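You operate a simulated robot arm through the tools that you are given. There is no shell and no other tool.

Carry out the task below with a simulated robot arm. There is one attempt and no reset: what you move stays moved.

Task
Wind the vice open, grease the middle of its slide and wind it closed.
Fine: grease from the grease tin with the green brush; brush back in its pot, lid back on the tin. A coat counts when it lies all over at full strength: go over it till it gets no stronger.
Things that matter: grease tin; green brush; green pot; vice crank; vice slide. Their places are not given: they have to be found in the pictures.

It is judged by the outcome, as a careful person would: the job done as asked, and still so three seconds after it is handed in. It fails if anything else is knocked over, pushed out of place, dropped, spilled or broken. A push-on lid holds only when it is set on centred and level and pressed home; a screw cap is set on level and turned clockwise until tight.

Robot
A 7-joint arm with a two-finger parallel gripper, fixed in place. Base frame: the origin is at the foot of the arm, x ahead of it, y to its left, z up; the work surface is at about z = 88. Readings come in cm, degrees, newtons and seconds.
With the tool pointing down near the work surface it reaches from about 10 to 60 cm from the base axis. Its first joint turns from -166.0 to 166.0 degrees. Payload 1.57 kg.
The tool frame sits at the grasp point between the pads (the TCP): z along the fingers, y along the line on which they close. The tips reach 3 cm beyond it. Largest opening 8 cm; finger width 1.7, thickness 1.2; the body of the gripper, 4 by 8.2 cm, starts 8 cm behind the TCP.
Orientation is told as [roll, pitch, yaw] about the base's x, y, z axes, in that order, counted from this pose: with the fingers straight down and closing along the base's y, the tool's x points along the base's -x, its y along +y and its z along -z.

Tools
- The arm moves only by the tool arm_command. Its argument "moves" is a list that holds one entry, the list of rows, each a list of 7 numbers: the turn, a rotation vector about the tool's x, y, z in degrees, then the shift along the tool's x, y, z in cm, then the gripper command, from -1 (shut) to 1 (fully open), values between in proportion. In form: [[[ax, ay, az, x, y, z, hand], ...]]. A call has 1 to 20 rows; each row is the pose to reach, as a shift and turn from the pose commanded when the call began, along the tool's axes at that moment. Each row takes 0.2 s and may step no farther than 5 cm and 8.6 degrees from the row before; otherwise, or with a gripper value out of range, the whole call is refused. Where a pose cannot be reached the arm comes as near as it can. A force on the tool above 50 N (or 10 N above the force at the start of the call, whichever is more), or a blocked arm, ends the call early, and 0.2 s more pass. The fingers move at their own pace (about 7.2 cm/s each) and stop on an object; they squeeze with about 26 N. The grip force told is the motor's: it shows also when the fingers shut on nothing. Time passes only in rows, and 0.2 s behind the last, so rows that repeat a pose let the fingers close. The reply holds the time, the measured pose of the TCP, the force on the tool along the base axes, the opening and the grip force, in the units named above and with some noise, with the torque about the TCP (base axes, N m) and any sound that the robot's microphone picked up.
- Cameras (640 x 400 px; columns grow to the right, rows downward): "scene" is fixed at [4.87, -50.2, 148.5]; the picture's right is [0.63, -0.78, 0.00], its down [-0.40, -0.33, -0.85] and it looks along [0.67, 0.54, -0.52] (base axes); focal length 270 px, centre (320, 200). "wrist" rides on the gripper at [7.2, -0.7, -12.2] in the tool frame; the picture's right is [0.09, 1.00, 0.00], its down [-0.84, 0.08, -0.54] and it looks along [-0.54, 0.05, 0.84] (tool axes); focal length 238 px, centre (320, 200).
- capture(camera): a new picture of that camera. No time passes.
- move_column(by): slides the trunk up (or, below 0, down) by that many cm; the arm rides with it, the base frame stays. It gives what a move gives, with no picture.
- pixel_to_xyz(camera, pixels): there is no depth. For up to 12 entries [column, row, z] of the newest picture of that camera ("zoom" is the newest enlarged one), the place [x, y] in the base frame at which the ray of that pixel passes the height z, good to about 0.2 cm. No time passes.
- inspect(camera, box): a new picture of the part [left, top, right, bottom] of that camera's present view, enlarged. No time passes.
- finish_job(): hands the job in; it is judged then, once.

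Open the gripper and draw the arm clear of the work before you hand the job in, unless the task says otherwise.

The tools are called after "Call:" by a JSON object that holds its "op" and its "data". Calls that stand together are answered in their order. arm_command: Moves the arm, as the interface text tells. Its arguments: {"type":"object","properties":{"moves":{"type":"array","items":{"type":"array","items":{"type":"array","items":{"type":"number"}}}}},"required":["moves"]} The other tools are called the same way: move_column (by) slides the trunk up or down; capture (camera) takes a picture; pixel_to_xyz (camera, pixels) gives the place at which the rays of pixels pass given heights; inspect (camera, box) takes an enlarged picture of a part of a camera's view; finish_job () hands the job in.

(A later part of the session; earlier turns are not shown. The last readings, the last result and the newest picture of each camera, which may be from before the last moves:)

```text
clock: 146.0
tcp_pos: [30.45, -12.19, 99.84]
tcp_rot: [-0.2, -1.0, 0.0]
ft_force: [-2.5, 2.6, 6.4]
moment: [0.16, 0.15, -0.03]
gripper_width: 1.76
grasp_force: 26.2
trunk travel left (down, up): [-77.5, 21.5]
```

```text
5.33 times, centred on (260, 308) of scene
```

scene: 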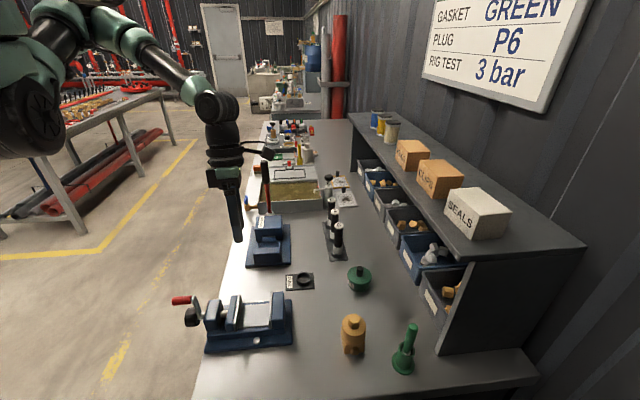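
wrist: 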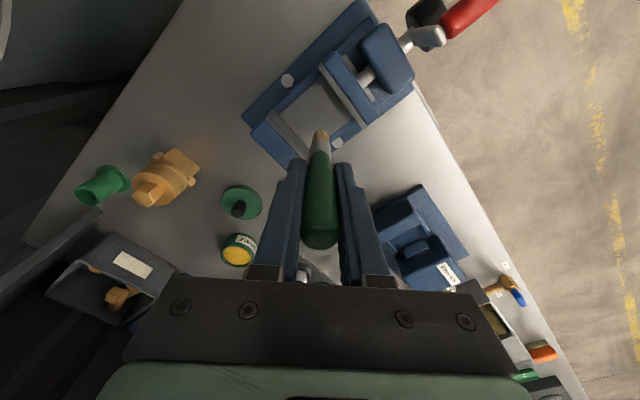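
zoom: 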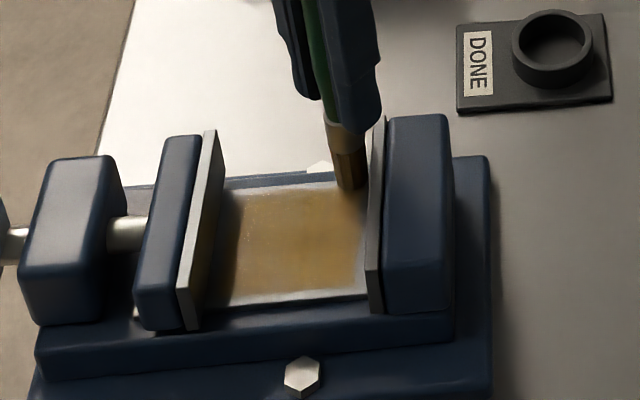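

The patch now looks evenly golden. To be sure of full strength I'll reload and do one more complete pass, then compare; lifting away now for a clean look on the way.

Call:
{"op": "arm_command", "data": {"moves": [[[0, 0, 0, 0, 0.3, -3, -1], [0, 0, 0, 0, 0.3, -6.5, -1], [0, 0, 0, -0.5, -0.3, -10, -1], [0, 0, 0, -3.5, -2, -10, -1], [0, 0, 0, -7, -4, -10, -1], [0, 0, 0, -10.5, -6, -10, -1], [0, 0, 0, -14, -8, -10, -1], [0, 0, 0, -17.5, -10, -10, -1], [0, 0, 0, -20.5, -11.7, -10, -1], [0, 0, 0, -22.65, -12.95, -10, -1], [0, 0, 0, -22.65, -12.95, -7, -1], [0, 0, 0, -22.65, -12.95, -4, -1], [0, 0, 0, -22.65, -12.95, -1.5, -1], [0, 0, 0, -22.65, -12.95, 0, -1], [0, 0, 0, -22.65, -12.95, 0.8, -1], [0, 0, 0, -22.65, -12.95, 0.8, -1]]]}}

Call:
{"op": "inspect", "data": {"camera": "scene", "box": [210, 285, 290, 345]}}

Call:
{"op": "inspect", "data": {"camera": "scene", "box": [310, 220, 410, 300]}}

```text
clock: 149.4
tcp_pos: [53.24, -25.27, 99.51]
tcp_rot: [-0.2, -0.9, 0.0]
ft_force: [0.2, 0.1, 0.2]
moment: [0.04, 0.0, -0.03]
gripper_width: 1.76
grasp_force: 26.0
trunk travel left (down, up): [-77.5, 21.5]
```

```text
6.67 times, centred on (250, 315) of scene
```

zoom: 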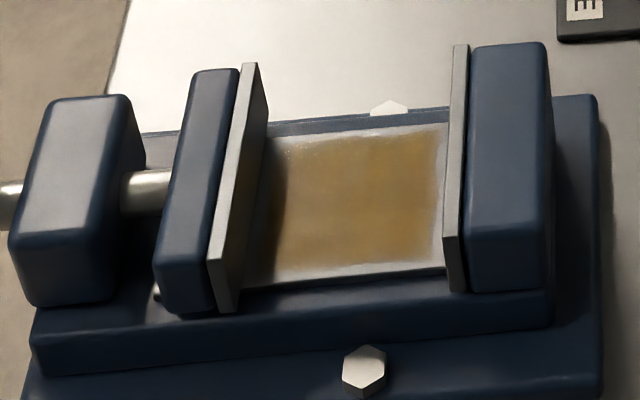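

```text
5.00 times, centred on (360, 260) of scene
```

zoom: 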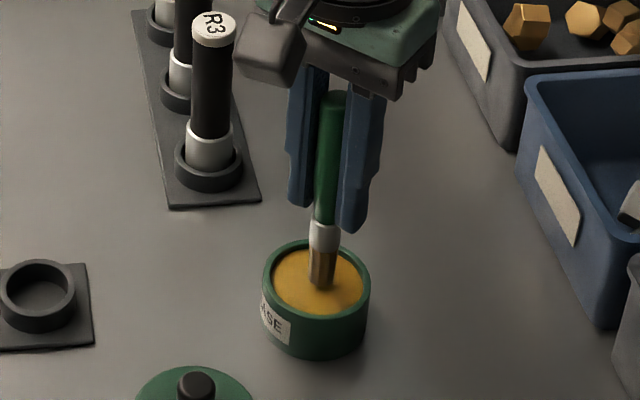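

The coat looks a shade stronger than on the previous clean look, so another pass is worthwhile. I'll dip to light contact and stir.

Call:
{"op": "arm_command", "data": {"moves": [[[0, 0, 0, 0.1, 0.1, 0.3, -1], [0, 0, 0, 0.1, 0.1, 0.55, -1], [0, 0, 0, 0.1, 0.1, 0.55, -1]]]}}

```text
clock: 150.2
tcp_pos: [53.06, -25.17, 98.99]
tcp_rot: [-0.3, -0.9, 0.0]
ft_force: [0.5, -0.3, -0.3]
moment: [0.0, -0.03, 0.0]
gripper_width: 1.77
grasp_force: 25.9
trunk travel left (down, up): [-77.5, 21.5]
```

Call:
{"op": "arm_command", "data": {"moves": [[[0, 0, 0, 0, 0, 0.15, -1], [0, 0, 0, 0, 0, 0.25, -1], [0, 0, 0, 0, 0, 0.25, -1]]]}}

```text
clock: 151.0
tcp_pos: [53.15, -25.18, 98.96]
tcp_rot: [-0.3, -1.0, 0.0]
ft_force: [-0.2, 1.4, 14.8]
moment: [0.05, -0.05, -0.01]
gripper_width: 1.78
grasp_force: 26.0
trunk travel left (down, up): [-77.5, 21.5]
```

Contact at 14.8 N. I'll ease slightly and stir to load the bristles.

Call:
{"op": "arm_command", "data": {"moves": [[[0, 0, 0, 0.3, 0.2, -0.08, -1], [0, 0, 0, 0.4, 0.6, -0.08, -1], [0, 0, 0, 0, 0.6, -0.08, -1], [0, 0, 0, -0.4, 0.4, -0.08, -1], [0, 0, 0, -0.6, 0, -0.08, -1], [0, 0, 0, -0.4, -0.4, -0.08, -1], [0, 0, 0, 0, -0.6, -0.08, -1], [0, 0, 0, 0.3, -0.3, -0.08, -1], [0, 0, 0, 0, 0, -0.08, -1], [0, 0, 0, 0, 0, -0.08, -1]]]}}

Call:
{"op": "inspect", "data": {"camera": "scene", "box": [310, 220, 410, 300]}}

```text
clock: 153.2
tcp_pos: [52.87, -25.32, 98.85]
tcp_rot: [-0.4, -1.0, -0.1]
ft_force: [-0.6, -8.0, 16.5]
moment: [-0.53, 0.05, -0.05]
gripper_width: 1.78
grasp_force: 26.1
trunk travel left (down, up): [-77.5, 21.5]
```

```text
5.00 times, centred on (360, 260) of scene
```

zoom: 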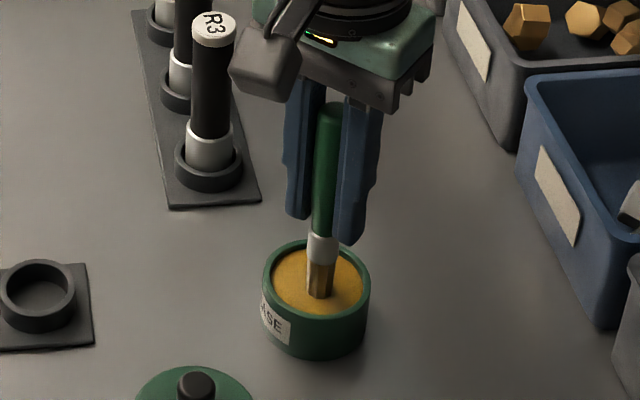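

Loaded. I'll go back to the slide's starting corner for a full-strength pass.

Call:
{"op": "arm_command", "data": {"moves": [[[0, 0, 0, 0, 0, -4, -1], [0, 0, 0, 0, 0, -8, -1], [0, 0, 0, 0, 0, -11, -1], [0, 0, 0, 3, 1.1, -11, -1], [0, 0, 0, 6.3, 2.3, -11, -1], [0, 0, 0, 9.6, 3.5, -11, -1], [0, 0, 0, 12.9, 4.7, -11, -1], [0, 0, 0, 16.2, 5.9, -11, -1], [0, 0, 0, 19.5, 7.0, -11, -1], [0, 0, 0, 22.8, 8.2, -11, -1], [0, 0, 0, 25.8, 9.3, -11, -1], [0, 0, 0, 25.8, 9.3, -8, -1], [0, 0, 0, 25.8, 9.3, -5, -1], [0, 0, 0, 25.8, 9.3, -3, -1], [0, 0, 0, 25.8, 9.3, -1.8, -1], [0, 0, 0, 25.8, 9.3, -1.8, -1]]]}}

Call:
{"op": "arm_command", "data": {"moves": [[[0, 0, 0, 0, 0, 0.15, -1], [0, 0, 0, 0, 0, 0.25, -1], [0, 0, 0, 0, 0, 0.25, -1]]]}}

```text
clock: 156.6
tcp_pos: [27.35, -15.79, 100.01]
tcp_rot: [-0.2, -1.1, 0.1]
ft_force: [-0.9, 1.2, -0.2]
moment: [0.04, 0.04, -0.02]
gripper_width: 1.76
grasp_force: 25.8
trunk travel left (down, up): [-77.5, 21.5]
```

```text
clock: 157.4
tcp_pos: [27.29, -15.95, 99.86]
tcp_rot: [-0.2, -0.8, 0.0]
ft_force: [-0.6, 1.8, 5.6]
moment: [0.09, 0.04, 0.02]
gripper_width: 1.78
grasp_force: 25.6
trunk travel left (down, up): [-77.5, 21.5]
```

Light contact (5.6 N). I'll run the full raster again in closer-spaced strokes.

Call:
{"op": "arm_command", "data": {"moves": [[[0, 0, 0, -0.65, 0.65, 0.05, -1], [0, 0, 0, -1.3, 1.3, 0.06, -1], [0, 0, 0, -1.95, 1.95, 0.07, -1], [0, 0, 0, -2.6, 2.6, 0.08, -1], [0, 0, 0, -3.25, 3.25, 0.09, -1], [0, 0, 0, -2.72, 3.78, 0.08, -1], [0, 0, 0, -2.07, 3.13, 0.07, -1], [0, 0, 0, -1.42, 2.48, 0.06, -1], [0, 0, 0, -0.77, 1.83, 0.05, -1], [0, 0, 0, -0.12, 1.18, 0.04, -1], [0, 0, 0, 0.53, 0.53, 0.03, -1], [0, 0, 0, 1.06, 1.06, 0.02, -1], [0, 0, 0, 0.41, 1.71, 0.03, -1], [0, 0, 0, -0.24, 2.36, 0.04, -1], [0, 0, 0, -0.89, 3.01, 0.05, -1], [0, 0, 0, -1.54, 3.66, 0.06, -1], [0, 0, 0, -2.19, 4.31, 0.07, -1], [0, 0, 0, -1.66, 4.84, 0.07, -1], [0, 0, 0, -1.01, 4.19, 0.06, -1], [0, 0, 0, -0.36, 3.54, 0.05, -1]]]}}

Call:
{"op": "inspect", "data": {"camera": "wrist", "box": [220, 60, 420, 200]}}

```text
clock: 161.6
tcp_pos: [27.76, -11.94, 99.9]
tcp_rot: [0.0, -1.1, 0.1]
ft_force: [5.3, 5.6, 18.5]
moment: [0.57, -0.55, 0.03]
gripper_width: 1.77
grasp_force: 25.7
trunk travel left (down, up): [-77.5, 21.5]
```

```text
2.86 times, centred on (320, 130) of wrist
```

zoom: 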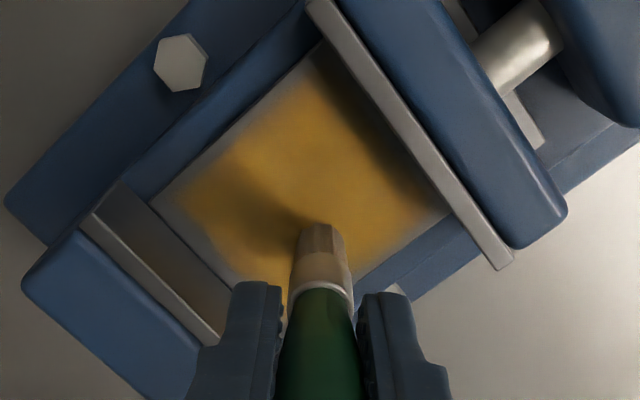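

Continuing the raster toward the moving jaw, pressing slightly less.

Call:
{"op": "arm_command", "data": {"moves": [[[0, 0, 0, 0.65, -0.65, -0.03, -1], [0, 0, 0, 1.3, -1.3, -0.04, -1], [0, 0, 0, 1.95, -1.95, -0.05, -1], [0, 0, 0, 2.48, -1.42, -0.06, -1], [0, 0, 0, 1.83, -0.77, -0.05, -1], [0, 0, 0, 1.18, -0.12, -0.04, -1], [0, 0, 0, 0.53, 0.53, -0.03, -1], [0, 0, 0, -0.12, 1.18, -0.02, -1], [0, 0, 0, -0.77, 1.83, -0.01, -1], [0, 0, 0, -0.24, 2.36, -0.01, -1], [0, 0, 0, 0.41, 1.71, -0.02, -1], [0, 0, 0, 1.06, 1.06, -0.03, -1], [0, 0, 0, 1.71, 0.41, -0.04, -1], [0, 0, 0, 2.36, -0.24, -0.05, -1], [0, 0, 0, 3.01, -0.89, -0.06, -1], [0, 0, 0, 3.54, -0.36, -0.07, -1], [0, 0, 0, 2.89, 0.29, -0.06, -1], [0, 0, 0, 2.24, 0.94, -0.05, -1], [0, 0, 0, 1.59, 1.59, -0.04, -1], [0, 0, 0, 0.94, 2.24, -0.03, -1]]]}}

Call:
{"op": "inspect", "data": {"camera": "wrist", "box": [220, 60, 420, 200]}}

Call:
{"op": "inspect", "data": {"camera": "scene", "box": [210, 270, 310, 345]}}

```text
clock: 165.8
tcp_pos: [26.65, -10.04, 99.85]
tcp_rot: [-0.2, -0.9, -0.1]
ft_force: [-1.5, -2.8, 7.9]
moment: [-0.14, 0.21, -0.01]
gripper_width: 1.78
grasp_force: 26.2
trunk travel left (down, up): [-77.5, 21.5]
```

```text
2.86 times, centred on (320, 130) of wrist
```

zoom: 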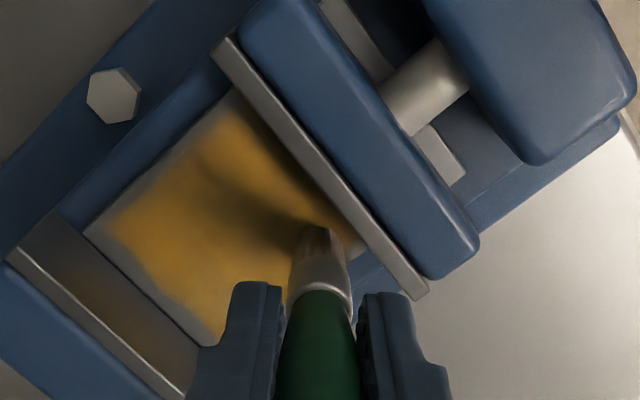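

```text
5.33 times, centred on (260, 308) of scene
```

zoom: 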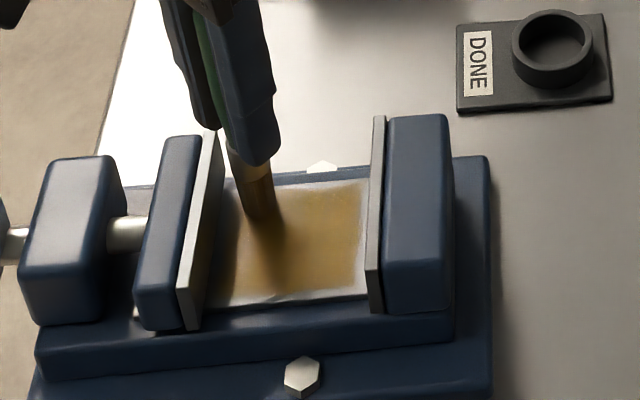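

I'll finish the strip next to the moving jaw, then lift for a clean look at the whole patch.

Call:
{"op": "arm_command", "data": {"moves": [[[0, 0, 0, -0.64, 0.64, 0.02, -1], [0, 0, 0, -0.28, 0.99, 0.02, -1], [0, 0, 0, 0.35, 0.35, 0.01, -1], [0, 0, 0, 1.06, -0.35, 0, -1], [0, 0, 0, 1.77, -1.06, -0.01, -1], [0, 0, 0, 2.47, -1.77, -0.02, -1], [0, 0, 0, 2.97, -2.26, -0.03, -1], [0, 0, 0, 2.69, -2.55, -0.02, -1], [0, 0, 0, 1.98, -1.84, -0.01, -1], [0, 0, 0, 1.27, -1.13, 0, -1], [0, 0, 0, 0.57, -0.42, 0, -1], [0, 0, 0, -0.14, 0.28, 0, -1], [0, 0, 0, -0.14, 0.28, -3, -1], [0, 0, 0, -0.5, 0, -6.5, -1], [0, 0, 0, -3, -2, -9, -1], [0, 0, 0, -6, -4, -10, -1], [0, 0, 0, -6, -4, -10, -1]]]}}

Call:
{"op": "inspect", "data": {"camera": "wrist", "box": [240, 20, 400, 140]}}

Call:
{"op": "inspect", "data": {"camera": "scene", "box": [210, 285, 290, 345]}}

```text
clock: 169.4
tcp_pos: [32.54, -14.22, 109.95]
tcp_rot: [-0.1, -1.0, 0.0]
ft_force: [-0.1, 0.4, -0.9]
moment: [-0.01, 0.01, 0.04]
gripper_width: 1.77
grasp_force: 26.4
trunk travel left (down, up): [-77.5, 21.5]
```

```text
3.33 times, centred on (320, 80) of wrist
```

zoom: 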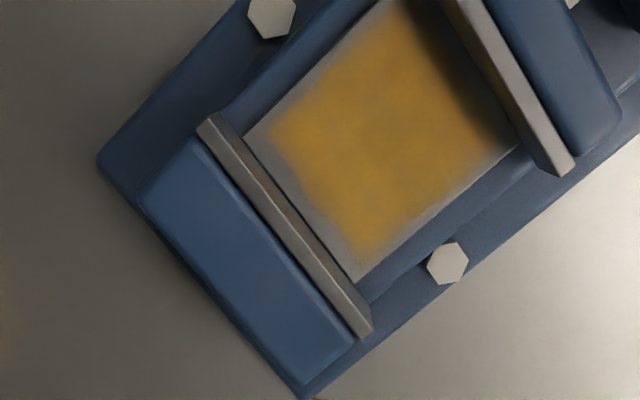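

```text
6.67 times, centred on (250, 315) of scene
```

zoom: 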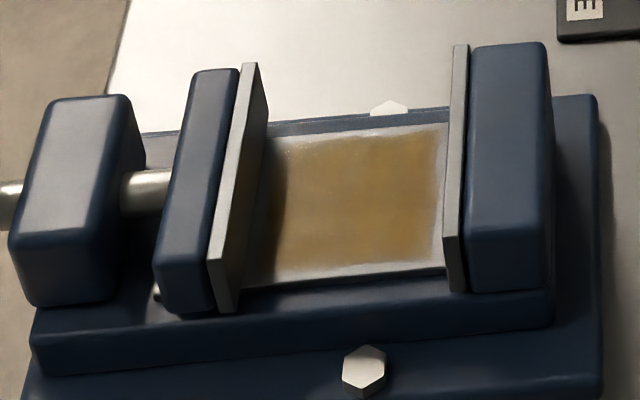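

Colour hardly changed between the last two clean looks, so the middle is at full strength. The rim of the patch is still soft, so I'll reload and test whether the edges take more grease.

Call:
{"op": "arm_command", "data": {"moves": [[[0, 0, 0, -3.5, -1.9, 0, -1], [0, 0, 0, -7, -3.7, 0, -1], [0, 0, 0, -10.5, -5.6, 0, -1], [0, 0, 0, -14, -7.5, 0, -1], [0, 0, 0, -17.5, -9.3, 0, -1], [0, 0, 0, -20.5, -10.9, 0, -1], [0, 0, 0, -20.5, -10.9, 3, -1], [0, 0, 0, -20.5, -10.9, 6, -1], [0, 0, 0, -20.5, -10.9, 9, -1], [0, 0, 0, -20.5, -10.9, 10.8, -1], [0, 0, 0, -20.5, -10.9, 11.3, -1], [0, 0, 0, -20.5, -10.9, 11.3, -1]]]}}

Call:
{"op": "arm_command", "data": {"moves": [[[0, 0, 0, 0, 0, 0.1, -1], [0, 0, 0, 0, 0, 0.2, -1], [0, 0, 0, 0, 0, 0.2, -1]]]}}

```text
clock: 172.0
tcp_pos: [53.22, -25.04, 98.97]
tcp_rot: [-0.2, -0.9, 0.0]
ft_force: [-0.5, -0.1, -0.1]
moment: [-0.02, -0.01, 0.0]
gripper_width: 1.75
grasp_force: 26.5
trunk travel left (down, up): [-77.5, 21.5]
```

```text
clock: 172.8
tcp_pos: [53.32, -24.95, 98.9]
tcp_rot: [-0.1, -0.8, 0.0]
ft_force: [-0.4, -0.2, 2.0]
moment: [0.03, -0.01, -0.01]
gripper_width: 1.78
grasp_force: 26.5
trunk travel left (down, up): [-77.5, 21.5]
```

Touching the grease (2 N). I'll stir to load the bristles.

Call:
{"op": "arm_command", "data": {"moves": [[[0, 0, 0, 0.3, 0.2, 0.05, -1], [0, 0, 0, 0.4, 0.6, 0.05, -1], [0, 0, 0, 0, 0.6, 0.05, -1], [0, 0, 0, -0.4, 0.4, 0.05, -1], [0, 0, 0, -0.6, 0, 0.05, -1], [0, 0, 0, -0.4, -0.4, 0.05, -1], [0, 0, 0, 0, -0.6, 0.05, -1], [0, 0, 0, 0.3, -0.3, 0.05, -1], [0, 0, 0, 0, 0, 0.05, -1], [0, 0, 0, 0, 0, -4, -1], [0, 0, 0, 0, 0, -8, -1], [0, 0, 0, 0, 0, -11, -1], [0, 0, 0, 3.2, 1.2, -11, -1]]]}}

Call:
{"op": "inspect", "data": {"camera": "scene", "box": [310, 210, 410, 290]}}

```text
clock: 175.6
tcp_pos: [49.66, -23.65, 109.82]
tcp_rot: [-0.1, -0.9, 0.1]
ft_force: [0.4, 0.4, -0.7]
moment: [-0.04, -0.04, 0.02]
gripper_width: 1.78
grasp_force: 26.1
trunk travel left (down, up): [-77.5, 21.5]
```

```text
5.00 times, centred on (360, 250) of scene
```

zoom: 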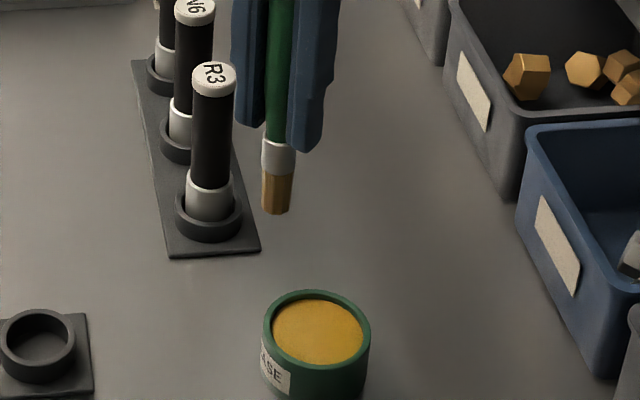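

The bristles are golden. I'll go to the near edge of the slide at u -30.2, v 7.6.

Call:
{"op": "arm_command", "data": {"moves": [[[0, 0, 0, 3.3, 1.1, 0, -1], [0, 0, 0, 6.6, 2.2, 0, -1], [0, 0, 0, 9.9, 3.3, 0, -1], [0, 0, 0, 13.2, 4.4, 0, -1], [0, 0, 0, 16.5, 5.5, 0, -1], [0, 0, 0, 19.8, 6.6, 0, -1], [0, 0, 0, 23.2, 7.8, 0, -1], [0, 0, 0, 23.2, 7.8, 3, -1], [0, 0, 0, 23.2, 7.8, 6, -1], [0, 0, 0, 23.2, 7.8, 8.3, -1], [0, 0, 0, 23.2, 7.8, 9.3, -1], [0, 0, 0, 23.2, 7.8, 9.3, -1]]]}}

Call:
{"op": "arm_command", "data": {"moves": [[[0, 0, 0, 0, 0, 0.15, -1], [0, 0, 0, 0, 0, 0.25, -1], [0, 0, 0, 0, 0, 0.25, -1]]]}}

Call:
{"op": "inspect", "data": {"camera": "wrist", "box": [220, 60, 420, 200]}}

```text
clock: 178.2
tcp_pos: [26.86, -16.06, 99.93]
tcp_rot: [-0.3, -1.0, 0.0]
ft_force: [0.2, 0.0, 0.3]
moment: [0.01, 0.02, -0.01]
gripper_width: 1.77
grasp_force: 25.4
trunk travel left (down, up): [-77.5, 21.5]
```

```text
clock: 179.0
tcp_pos: [26.82, -15.98, 99.88]
tcp_rot: [-0.3, -0.9, -0.1]
ft_force: [0.0, 1.0, 5.1]
moment: [0.05, -0.02, 0.03]
gripper_width: 1.77
grasp_force: 25.7
trunk travel left (down, up): [-77.5, 21.5]
```

```text
2.86 times, centred on (320, 130) of wrist
```

zoom: 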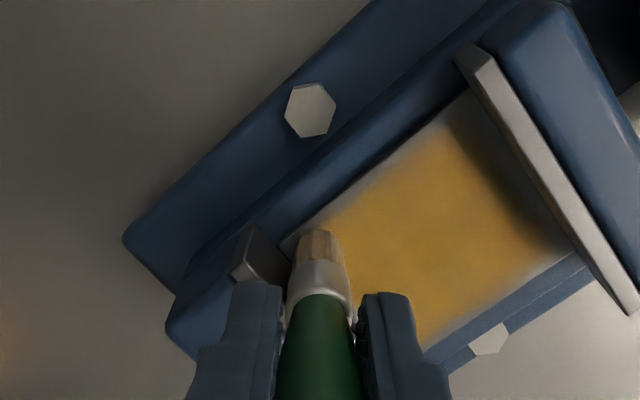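

Contact is 5 N at the near edge (v 7.66). I'll stroke along this edge both ways, then along the fixed-jaw edge.

Call:
{"op": "arm_command", "data": {"moves": [[[0, 0, 0, 0.57, 0.57, 0.03, -1], [0, 0, 0, 1.13, 1.13, 0.02, -1], [0, 0, 0, 1.7, 1.7, 0.01, -1], [0, 0, 0, 2.26, 2.26, 0, -1], [0, 0, 0, 2.83, 2.83, 0, -1], [0, 0, 0, 3.32, 3.32, -0.01, -1], [0, 0, 0, 2.83, 2.83, 0, -1], [0, 0, 0, 2.26, 2.26, 0, -1], [0, 0, 0, 1.7, 1.7, 0.01, -1], [0, 0, 0, 1.13, 1.13, 0.02, -1], [0, 0, 0, 0.57, 0.57, 0.03, -1], [0, 0, 0, 0, 0, 0.04, -1], [0, 0, 0, -0.14, -0.14, 0.04, -1], [0, 0, 0, -0.85, 0.57, 0.05, -1], [0, 0, 0, -1.56, 1.27, 0.06, -1], [0, 0, 0, -2.26, 1.98, 0.07, -1], [0, 0, 0, -2.97, 2.69, 0.08, -1], [0, 0, 0, -3.82, 3.54, 0.09, -1], [0, 0, 0, -2.97, 2.69, 0.08, -1], [0, 0, 0, -2.26, 1.98, 0.07, -1]]]}}

Call:
{"op": "inspect", "data": {"camera": "wrist", "box": [220, 60, 420, 200]}}

Call:
{"op": "inspect", "data": {"camera": "scene", "box": [210, 285, 290, 345]}}

```text
clock: 183.2
tcp_pos: [29.13, -14.04, 99.78]
tcp_rot: [-0.2, -0.9, 0.1]
ft_force: [0.6, 1.9, 1.3]
moment: [0.16, -0.02, 0.01]
gripper_width: 1.77
grasp_force: 26.4
trunk travel left (down, up): [-77.5, 21.5]
```

```text
2.86 times, centred on (320, 130) of wrist
```

zoom: 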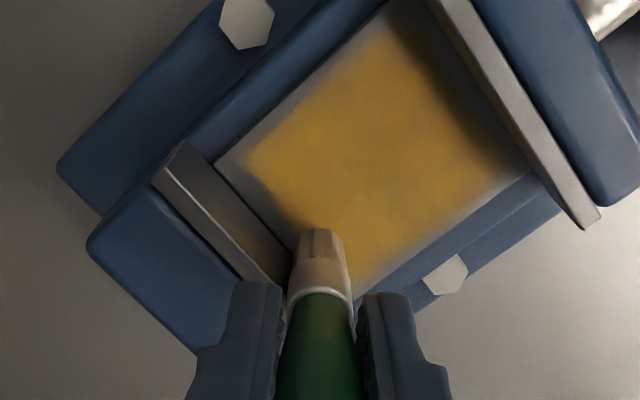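

```text
6.67 times, centred on (250, 315) of scene
```

zoom: 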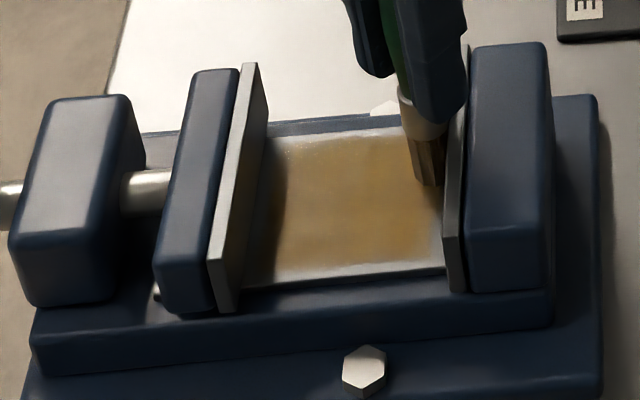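

The pale strip at the edge takes no grease even when brushed, so the coated patch's limits are reached there. I'll do one last firm run along the far and moving-jaw edges with the remaining grease.

Call:
{"op": "arm_command", "data": {"moves": [[[0, 0, 0, -0.71, 0.71, 0.08, -1], [0, 0, 0, -1.41, 1.41, 0.09, -1], [0, 0, 0, -0.78, 2.05, 0.08, -1], [0, 0, 0, -0.14, 2.69, 0.07, -1], [0, 0, 0, 0.49, 3.32, 0.06, -1], [0, 0, 0, 1.13, 3.96, 0.05, -1], [0, 0, 0, 2.05, 4.88, 0.04, -1], [0, 0, 0, 2.76, 4.17, 0.03, -1], [0, 0, 0, 3.46, 3.46, 0.02, -1], [0, 0, 0, 4.17, 2.76, 0.01, -1], [0, 0, 0, 4.88, 2.05, 0, -1], [0, 0, 0, 5.37, 1.56, 0, -1], [0, 0, 0, 4.88, 1.06, 0, -1], [0, 0, 0, 4.17, 1.77, 0.01, -1], [0, 0, 0, 3.46, 2.47, 0.02, -1], [0, 0, 0, 2.76, 3.18, 0.03, -1], [0, 0, 0, 1.91, 4.03, 0.04, -1], [0, 0, 0, 1.2, 3.32, 0.05, -1], [0, 0, 0, 0.49, 2.62, 0.06, -1], [0, 0, 0, -0.35, 1.77, 0.07, -1]]]}}

Call:
{"op": "arm_command", "data": {"moves": [[[0, 0, 0, 0, 0, -3, -1], [0, 0, 0, 0, 0, -6.5, -1], [0, 0, 0, -2, -1, -10, -1], [0, 0, 0, -5, -3, -11, -1], [0, 0, 0, -5, -3, -11, -1]]]}}

Call:
{"op": "inspect", "data": {"camera": "wrist", "box": [240, 20, 400, 140]}}

Call:
{"op": "inspect", "data": {"camera": "scene", "box": [210, 285, 290, 345]}}

```text
clock: 187.4
tcp_pos: [29.4, -12.13, 99.64]
tcp_rot: [-0.2, -0.9, 0.1]
ft_force: [-1.2, 1.7, 4.8]
moment: [0.16, 0.12, -0.01]
gripper_width: 1.78
grasp_force: 26.1
trunk travel left (down, up): [-77.5, 21.5]
```

```text
clock: 188.6
tcp_pos: [34.25, -15.08, 110.87]
tcp_rot: [-0.2, -0.9, 0.0]
ft_force: [0.1, -0.7, 0.1]
moment: [0.02, 0.01, -0.01]
gripper_width: 1.76
grasp_force: 26.1
trunk travel left (down, up): [-77.5, 21.5]
```

```text
3.33 times, centred on (320, 80) of wrist
```

zoom: 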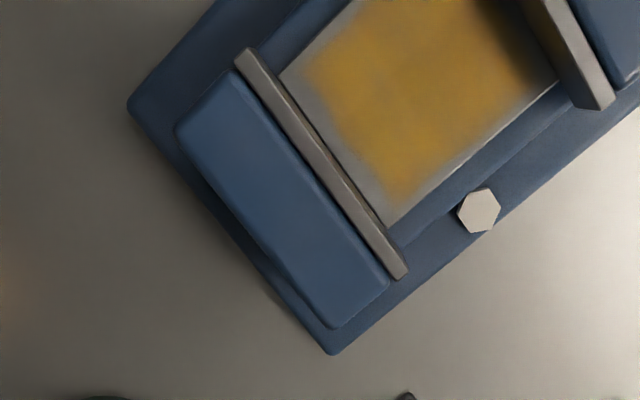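

```text
6.67 times, centred on (250, 315) of scene
```

zoom: 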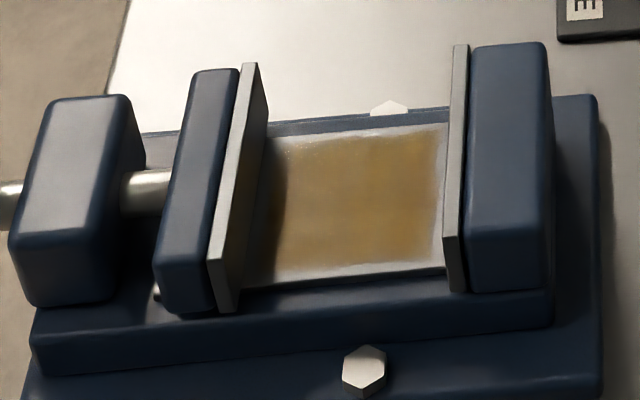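

The coat matches the earlier clean looks exactly, so it gets no stronger. Now I'll take the brush back, going round the tall orange fitting, to above its pot.

Call:
{"op": "arm_command", "data": {"moves": [[[0, 0, 0, -2.5, -2.2, -1.5, -1], [0, 0, 0, -5, -4.5, -1.5, -1], [0, 0, 0, -7.5, -6.7, -1.5, -1], [0, 0, 0, -9.75, -8.9, -1.5, -1], [0, 0, 0, -10, -12, -1.5, -1], [0, 0, 0, -10.1, -15, -1.5, -1], [0, 0, 0, -10.2, -18, -1.5, -1], [0, 0, 0, -10.2, -21, -1.5, -1], [0, 0, 0, -9, -23.8, -1.5, -1], [0, 0, 0, -7.7, -26.5, -1.5, -1], [0, 0, 0, -6.45, -29.07, -1, -1], [0, 0, 0, -6.45, -29.07, -1, -1]]]}}

Call:
{"op": "inspect", "data": {"camera": "wrist", "box": [240, 80, 400, 200]}}

Call:
{"op": "inspect", "data": {"camera": "scene", "box": [350, 230, 470, 390]}}

```text
clock: 191.2
tcp_pos: [40.79, -44.47, 112.0]
tcp_rot: [-0.2, -0.9, 0.0]
ft_force: [0.8, -0.1, -0.3]
moment: [-0.02, 0.0, -0.02]
gripper_width: 1.78
grasp_force: 25.6
trunk travel left (down, up): [-77.5, 21.5]
```

```text
3.33 times, centred on (320, 140) of wrist
```

zoom: 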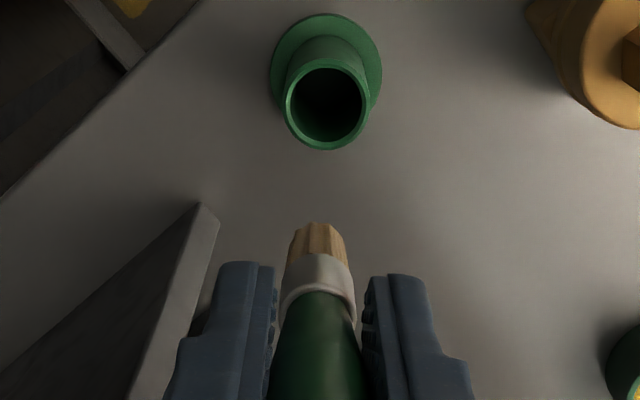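

```text
2.50 times, centred on (410, 310) of scene
```

zoom: 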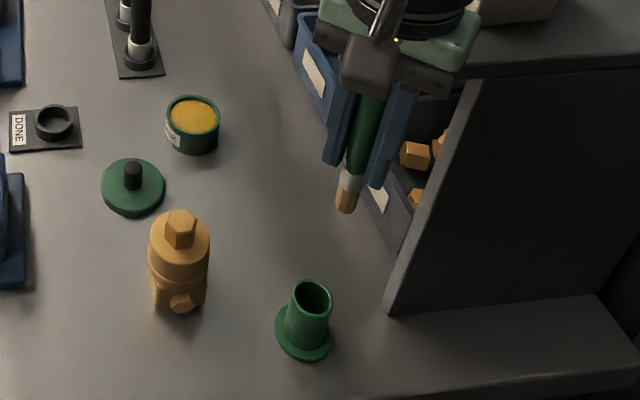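

The bristle tip now sits about 1 cm toward +x of the TCP, so the brush has tilted roughly 7° in the grip. I'll pitch the tool by 7° to bring the brush vertical and check before inserting.

Call:
{"op": "arm_command", "data": {"moves": [[[0, 3.5, 0, 0, 0, 0, -1], [0, 7, 0, 0, 0, 0, -1], [0, 7, 0, 0, 0, 0, -1]]]}}

Call:
{"op": "inspect", "data": {"camera": "wrist", "box": [240, 80, 400, 200]}}

Call:
{"op": "inspect", "data": {"camera": "scene", "box": [350, 250, 470, 370]}}

```text
clock: 192.0
tcp_pos: [40.79, -44.29, 111.92]
tcp_rot: [-0.2, 6.2, 0.0]
ft_force: [-0.8, -0.2, 0.0]
moment: [0.01, 0.01, -0.04]
gripper_width: 1.79
grasp_force: 26.0
trunk travel left (down, up): [-77.5, 21.5]
```

```text
3.33 times, centred on (320, 140) of wrist
```

zoom: 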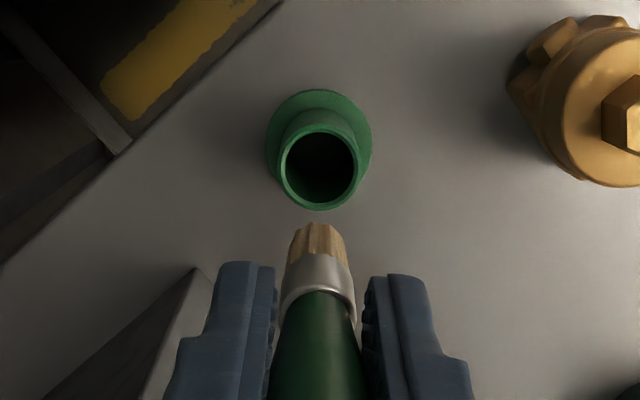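

```text
3.33 times, centred on (410, 310) of scene
```

zoom: 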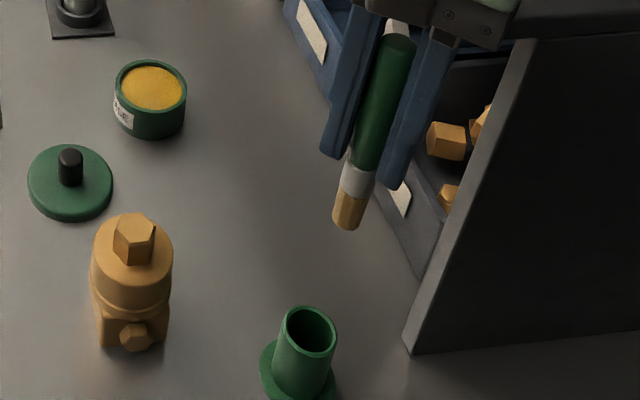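

In the scene view the brush now runs parallel to true vertical. I'll lower until the bristle tip is just above the pot rim and check alignment there.

Call:
{"op": "arm_command", "data": {"moves": [[[0, 0, 0, -0.25, 0.1, 2, -1], [0, 0, 0, -0.5, 0.1, 4, -1], [0, 0, 0, -0.75, 0.1, 6, -1], [0, 0, 0, -1.0, 0.1, 8, -1], [0, 0, 0, -1.0, 0.1, 8, -1]]]}}

Call:
{"op": "inspect", "data": {"camera": "wrist", "box": [240, 80, 400, 200]}}

Call:
{"op": "inspect", "data": {"camera": "scene", "box": [360, 290, 460, 380]}}

```text
clock: 193.2
tcp_pos: [40.82, -44.24, 104.02]
tcp_rot: [-0.2, 6.1, 0.0]
ft_force: [0.9, -0.6, -0.9]
moment: [0.0, 0.01, 0.02]
gripper_width: 1.76
grasp_force: 25.4
trunk travel left (down, up): [-77.5, 21.5]
```

```text
3.33 times, centred on (320, 140) of wrist
```

zoom: 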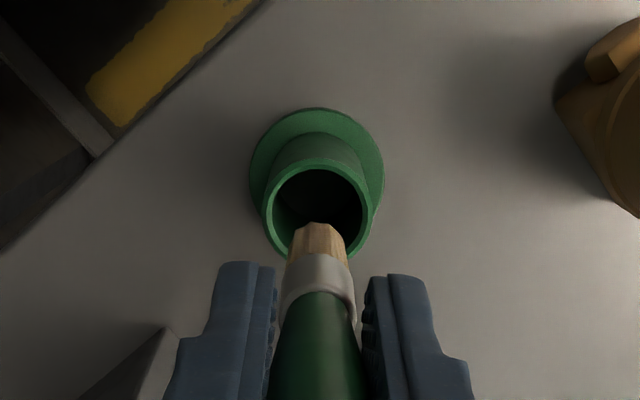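

```text
4.44 times, centred on (410, 335) of scene
```

zoom: 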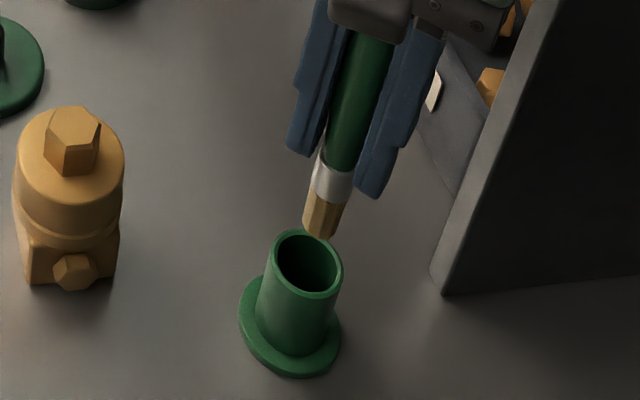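

Tip and rim line up well in y (columns 317 and 318). I'll compute the rim's centre at z 94 from the wrist picture to fix the x alignment.

Call:
{"op": "inspect", "data": {"camera": "wrist", "box": [270, 100, 370, 175]}}

Call:
{"op": "pixel_to_xyz", "data": {"camera": "wrist", "pixels": [[319.5, 144, 94], [319.5, 144, 93.5], [303, 143, 94], [336, 143, 94], [319, 127.5, 94], [319, 133, 88.4]]}}

```text
5.33 times, centred on (320, 138) of wrist
```

zoom: 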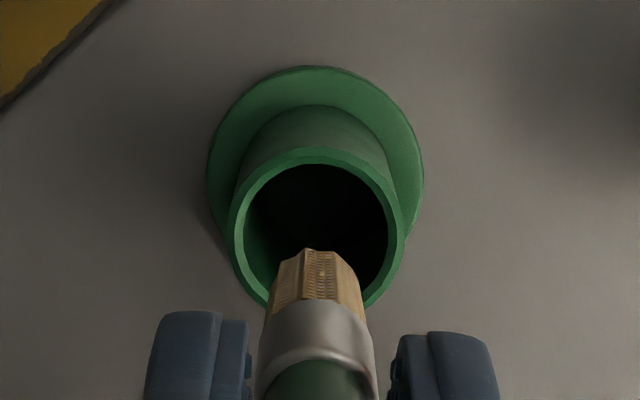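

```text
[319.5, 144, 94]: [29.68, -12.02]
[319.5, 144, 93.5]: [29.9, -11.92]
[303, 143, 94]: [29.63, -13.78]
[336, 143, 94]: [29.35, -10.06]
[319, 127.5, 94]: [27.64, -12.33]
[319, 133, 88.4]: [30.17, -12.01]
```

The wrist query used an older picture, so I'll query on the fresh zoom instead.

Call:
{"op": "pixel_to_xyz", "data": {"camera": "zoom", "pixels": [[316, 230, 94], [316, 230, 93.5], [228, 225, 94], [405, 225, 94], [316, 150, 94], [316, 308, 94], [315, 165, 88.4], [318, 248, 96.1]]}}

```text
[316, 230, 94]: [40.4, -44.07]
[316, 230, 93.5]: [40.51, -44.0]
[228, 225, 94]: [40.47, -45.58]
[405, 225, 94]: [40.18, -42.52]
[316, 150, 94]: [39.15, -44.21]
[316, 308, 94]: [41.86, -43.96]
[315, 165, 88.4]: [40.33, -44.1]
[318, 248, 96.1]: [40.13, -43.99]
```

The rim's centre is at (40.5,-44.05) and the tip at about (40.78,-44.0), so I'll shift 0.27 cm toward the base and lower the brush into the pot, watching the force.

Call:
{"op": "arm_command", "data": {"moves": [[[0, 0, 0, 0.27, 0, 0.03, -1], [0, 0, 0, 0.16, 0, 1, -1], [0, 0, 0, 0.05, 0, 2, -1], [0, 0, 0, -0.07, 0, 3, -1], [0, 0, 0, -0.07, 0, 3, -1]]]}}

Call:
{"op": "inspect", "data": {"camera": "wrist", "box": [270, 100, 370, 175]}}

Call:
{"op": "inspect", "data": {"camera": "scene", "box": [360, 290, 460, 380]}}

```text
clock: 194.4
tcp_pos: [40.71, -44.12, 100.9]
tcp_rot: [-0.3, 6.0, 0.0]
ft_force: [0.9, 0.4, -0.6]
moment: [0.02, 0.0, 0.01]
gripper_width: 1.78
grasp_force: 26.5
trunk travel left (down, up): [-77.5, 21.5]
```

```text
5.33 times, centred on (320, 138) of wrist
```

zoom: 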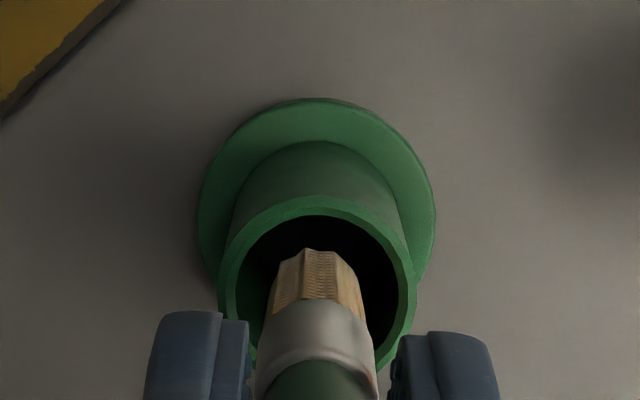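

```text
4.44 times, centred on (410, 335) of scene
```

zoom: 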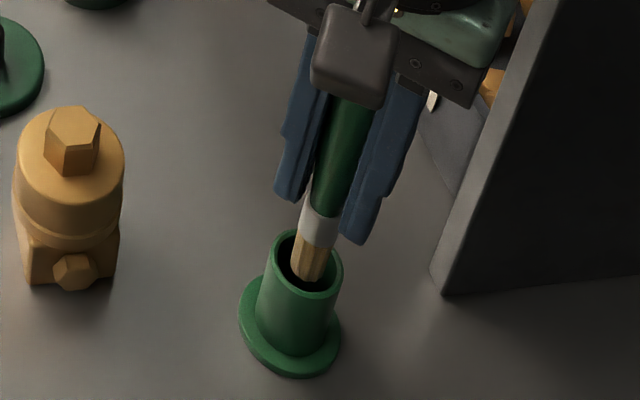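

The bristles are inside the rim with no force. I'll continue down to TCP 97.2, where the fingertips are just above the rim.

Call:
{"op": "arm_command", "data": {"moves": [[[0, 0, 0, -0.11, 0, 1, -1], [0, 0, 0, -0.23, 0, 2, -1], [0, 0, 0, -0.34, 0, 3, -1], [0, 0, 0, -0.42, 0, 3.65, -1], [0, 0, 0, -0.42, 0, 3.65, -1]]]}}

Call:
{"op": "inspect", "data": {"camera": "wrist", "box": [240, 80, 400, 200]}}

Call:
{"op": "inspect", "data": {"camera": "scene", "box": [360, 290, 460, 380]}}

```text
clock: 195.6
tcp_pos: [40.22, -43.76, 97.4]
tcp_rot: [-0.4, 5.8, 0.0]
ft_force: [9.0, -8.8, 6.4]
moment: [-0.64, -0.67, 0.07]
gripper_width: 1.74
grasp_force: 25.8
out of reach, approached as far as the arm can: row 3, 4, 5
trunk travel left (down, up): [-77.5, 21.5]
```

```text
3.33 times, centred on (320, 140) of wrist
```

zoom: 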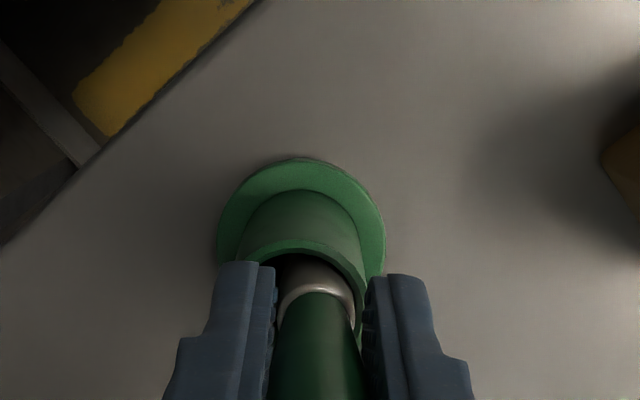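

```text
4.44 times, centred on (410, 335) of scene
```

zoom: 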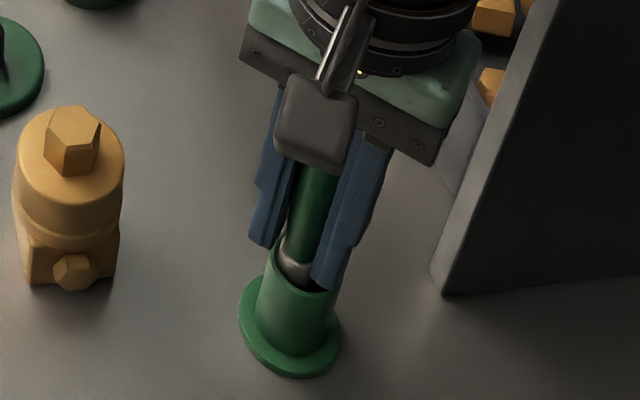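

The arm ran out of reach at the end and is leaning on the pot wall (about 12 N sideways), though the pot has not moved. I'll back up to a reachable pose and use the trunk for the last bit of descent.

Call:
{"op": "arm_command", "data": {"moves": [[[0, 0, 0, -0.13, -0.17, -0.8, -1], [0, 0, 0, -0.27, -0.34, -1.6, -1], [0, 0, 0, -0.27, -0.34, -1.6, -1]]]}}

Call:
{"op": "inspect", "data": {"camera": "scene", "box": [360, 290, 460, 380]}}

```text
clock: 196.4
tcp_pos: [40.45, -43.89, 98.84]
tcp_rot: [-0.2, 6.3, 0.0]
ft_force: [-0.3, -0.4, -0.4]
moment: [0.02, 0.04, 0.03]
gripper_width: 1.75
grasp_force: 26.1
trunk travel left (down, up): [-77.5, 21.5]
```

```text
4.44 times, centred on (410, 335) of scene
```

zoom: 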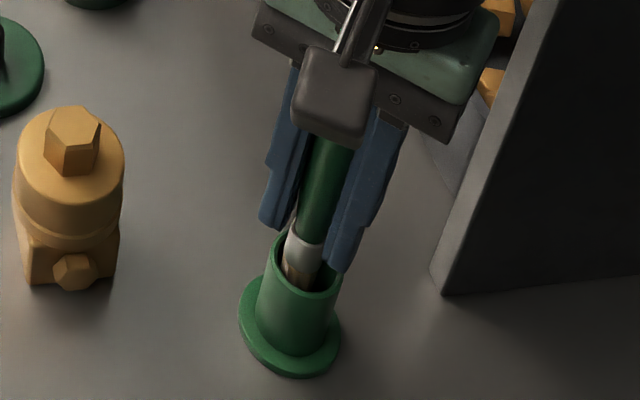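

No force now at TCP 98.84. I'll lower the trunk by 1.2 cm, which moves the brush straight down.

Call:
{"op": "move_column", "data": {"by": -1.2}}

Call:
{"op": "inspect", "data": {"camera": "scene", "box": [360, 290, 460, 380]}}

Call:
{"op": "inspect", "data": {"camera": "wrist", "box": [240, 80, 400, 200]}}

```text
clock: 197.0
tcp_pos: [40.42, -43.89, 97.65]
tcp_rot: [-0.2, 6.1, 0.0]
ft_force: [-0.2, 0.4, -0.5]
moment: [0.01, 0.02, -0.01]
gripper_width: 1.78
grasp_force: 26.1
trunk travel left (down, up): [-76.3, 22.7]
```

```text
4.44 times, centred on (410, 335) of scene
```

zoom: 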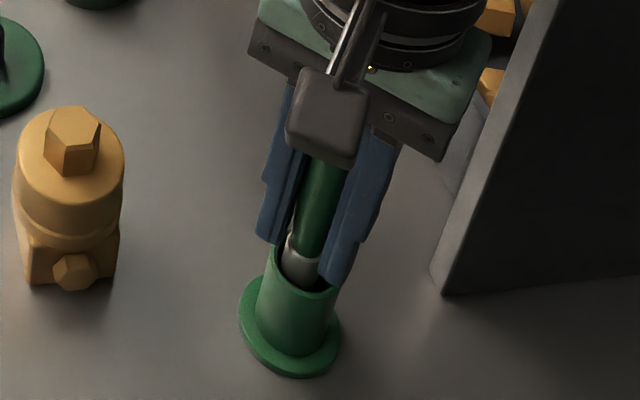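

```text
3.33 times, centred on (320, 140) of wrist
```

zoom: 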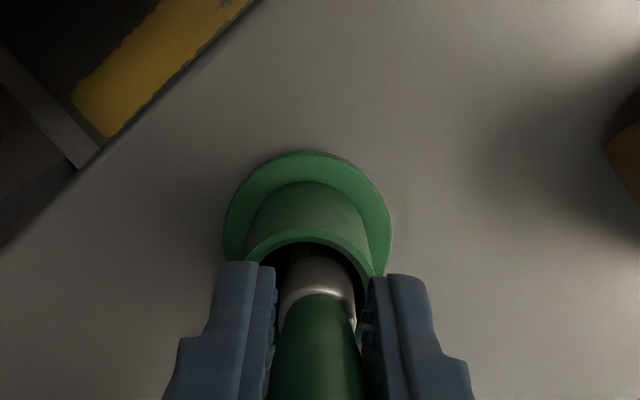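

Still free of contact at TCP 97.65. I'll lower 0.35 cm more with the trunk, then open the fingers to let the brush settle in its pot.

Call:
{"op": "move_column", "data": {"by": -0.35}}

Call:
{"op": "arm_command", "data": {"moves": [[[0, 0, 0, 0, 0, 0, -0.4], [0, 0, 0, 0, 0, 0, -0.1], [0, 0, 0, 0, 0, 0, 0], [0, 0, 0, 0, 0, 0, 0]]]}}

Call:
{"op": "inspect", "data": {"camera": "scene", "box": [360, 290, 460, 380]}}

Call:
{"op": "inspect", "data": {"camera": "wrist", "box": [240, 80, 400, 200]}}

```text
clock: 197.5
tcp_pos: [40.38, -43.94, 97.36]
tcp_rot: [-0.2, 6.1, 0.1]
ft_force: [-0.3, 0.2, -0.1]
moment: [-0.02, 0.0, -0.05]
gripper_width: 1.79
grasp_force: 26.0
trunk travel left (down, up): [-76.0, 23.0]
```

```text
clock: 198.5
tcp_pos: [40.56, -43.94, 97.35]
tcp_rot: [-0.1, 6.1, 0.0]
ft_force: [-0.1, -0.4, 0.8]
moment: [0.01, 0.01, 0.01]
gripper_width: 4.0
grasp_force: 0.1
trunk travel left (down, up): [-76.0, 23.0]
```

```text
4.44 times, centred on (410, 335) of scene
```

zoom: 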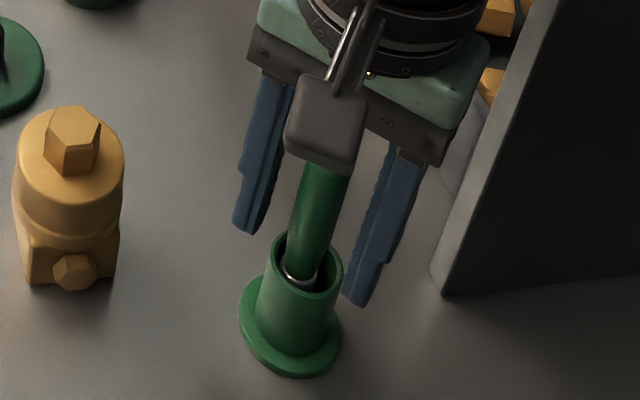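

```text
3.33 times, centred on (320, 140) of wrist
```

zoom: 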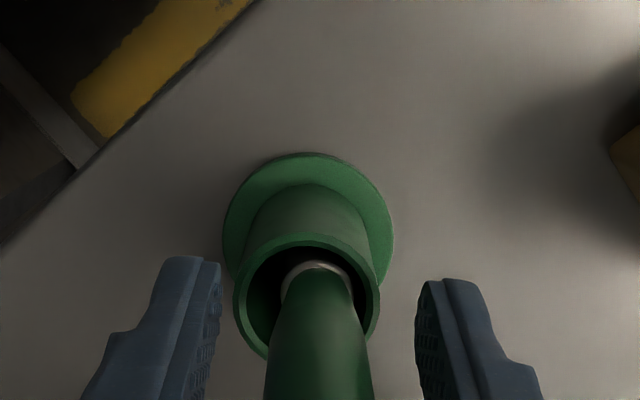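

The brush stands in its pot. I'll rise straight up clear of it.

Call:
{"op": "arm_command", "data": {"moves": [[[0, 0, 0, 0.22, 0, -2, 0], [0, 0, 0, 0.45, 0, -4, 0], [0, 0, 0, 0.7, 0, -6.5, 0], [0, 0, 0, 1.0, 0, -9, 0], [0, 0, 0, 1.35, 0, -12.5, 0], [0, -3, 0, 1.35, 0, -14, 0], [0, -6.9, 0, 1.35, 0, -14, 0], [0, -6.9, 0, 1.35, 0, -14, 0]]]}}

Call:
{"op": "inspect", "data": {"camera": "scene", "box": [330, 250, 450, 390]}}

Call:
{"op": "capture", "data": {"camera": "wrist"}}

```text
clock: 200.3
tcp_pos: [40.69, -43.87, 111.42]
tcp_rot: [-0.2, -0.8, 0.0]
ft_force: [-0.7, 0.1, 0.8]
moment: [0.0, 0.0, -0.01]
gripper_width: 4.02
grasp_force: 0.1
trunk travel left (down, up): [-76.0, 23.0]
```

```text
2.86 times, centred on (390, 320) of scene
```

zoom: 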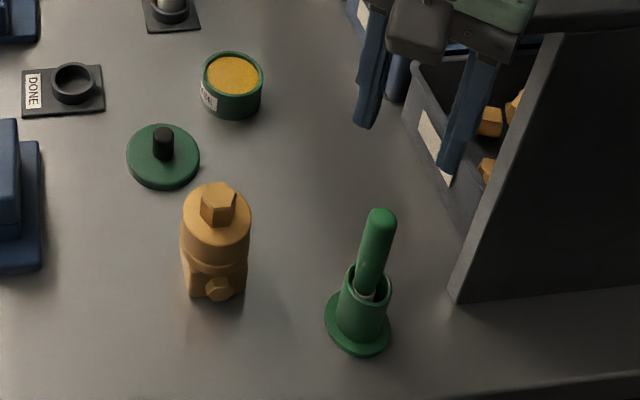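

```text
taken
```

wrist: 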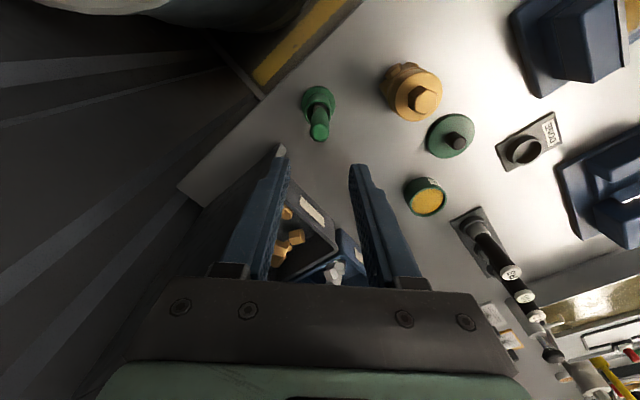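

The brush is back in its pot just as before. Next is the lid: I'll move above it at (43.2,-24.0).

Call:
{"op": "arm_command", "data": {"moves": [[[0, 0, 0, -0.8, 3, 0, 0], [0, 0, 0, -1.6, 6.5, 0, 0], [0, 0, 0, -2.2, 10, 0, 0], [0, 0, 0, -2.4, 13.5, 1, 0], [0, 0, 0, -2.5, 17, 3, 0], [0, 0, 0, -2.5, 19.87, 6, 0], [0, 0, 0, -2.5, 19.87, 9, 0], [0, 0, 0, -2.5, 19.87, 12, 0], [0, 0, 0, -2.5, 19.87, 12, 0]]]}}

Call:
{"op": "inspect", "data": {"camera": "wrist", "box": [240, 80, 400, 200]}}

```text
clock: 202.3
tcp_pos: [43.2, -24.02, 99.32]
tcp_rot: [-0.1, -0.8, -0.1]
ft_force: [0.5, 0.3, -0.2]
moment: [-0.01, -0.02, -0.01]
gripper_width: 3.99
grasp_force: 0.1
trunk travel left (down, up): [-76.0, 23.0]
```

```text
3.33 times, centred on (320, 140) of wrist
```

zoom: 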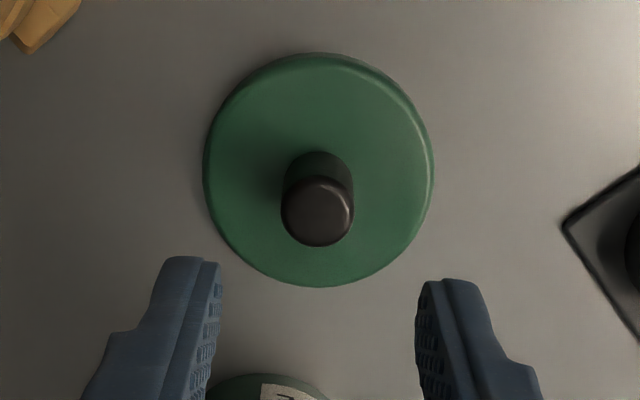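

The knob is centred between the fingers. I'll go down to z 92.55 and grip it.

Call:
{"op": "arm_command", "data": {"moves": [[[0, 0, 0, 0, 0, 2, 0], [0, 0, 0, 0, 0, 4, 0], [0, 0, 0, 0, 0, 5.8, 0], [0, 0, 0, 0, 0, 6.75, 0], [0, 0, 0, 0, 0, 6.75, 0], [0, 0, 0, 0, 0, 6.75, -0.5], [0, 0, 0, 0, 0, 6.75, -1], [0, 0, 0, 0, 0, 6.75, -1], [0, 0, 0, 0, 0, 6.75, -1]]]}}

Call:
{"op": "inspect", "data": {"camera": "wrist", "box": [240, 80, 400, 200]}}

```text
clock: 204.3
tcp_pos: [43.29, -24.14, 92.59]
tcp_rot: [-0.2, -0.9, 0.1]
ft_force: [0.7, -0.6, 0.0]
moment: [0.01, 0.02, -0.02]
gripper_width: 1.79
grasp_force: 26.1
trunk travel left (down, up): [-76.0, 23.0]
```

```text
3.33 times, centred on (320, 140) of wrist
```

zoom: 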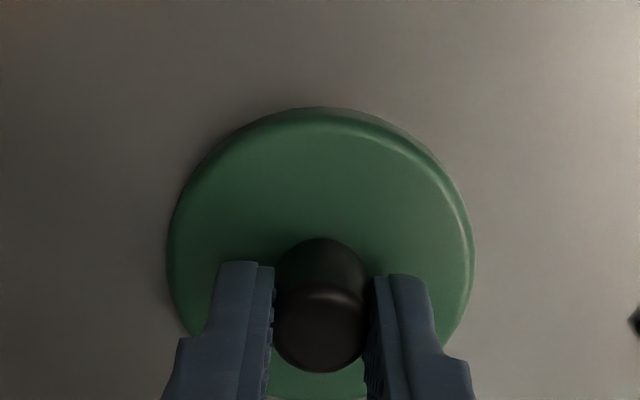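

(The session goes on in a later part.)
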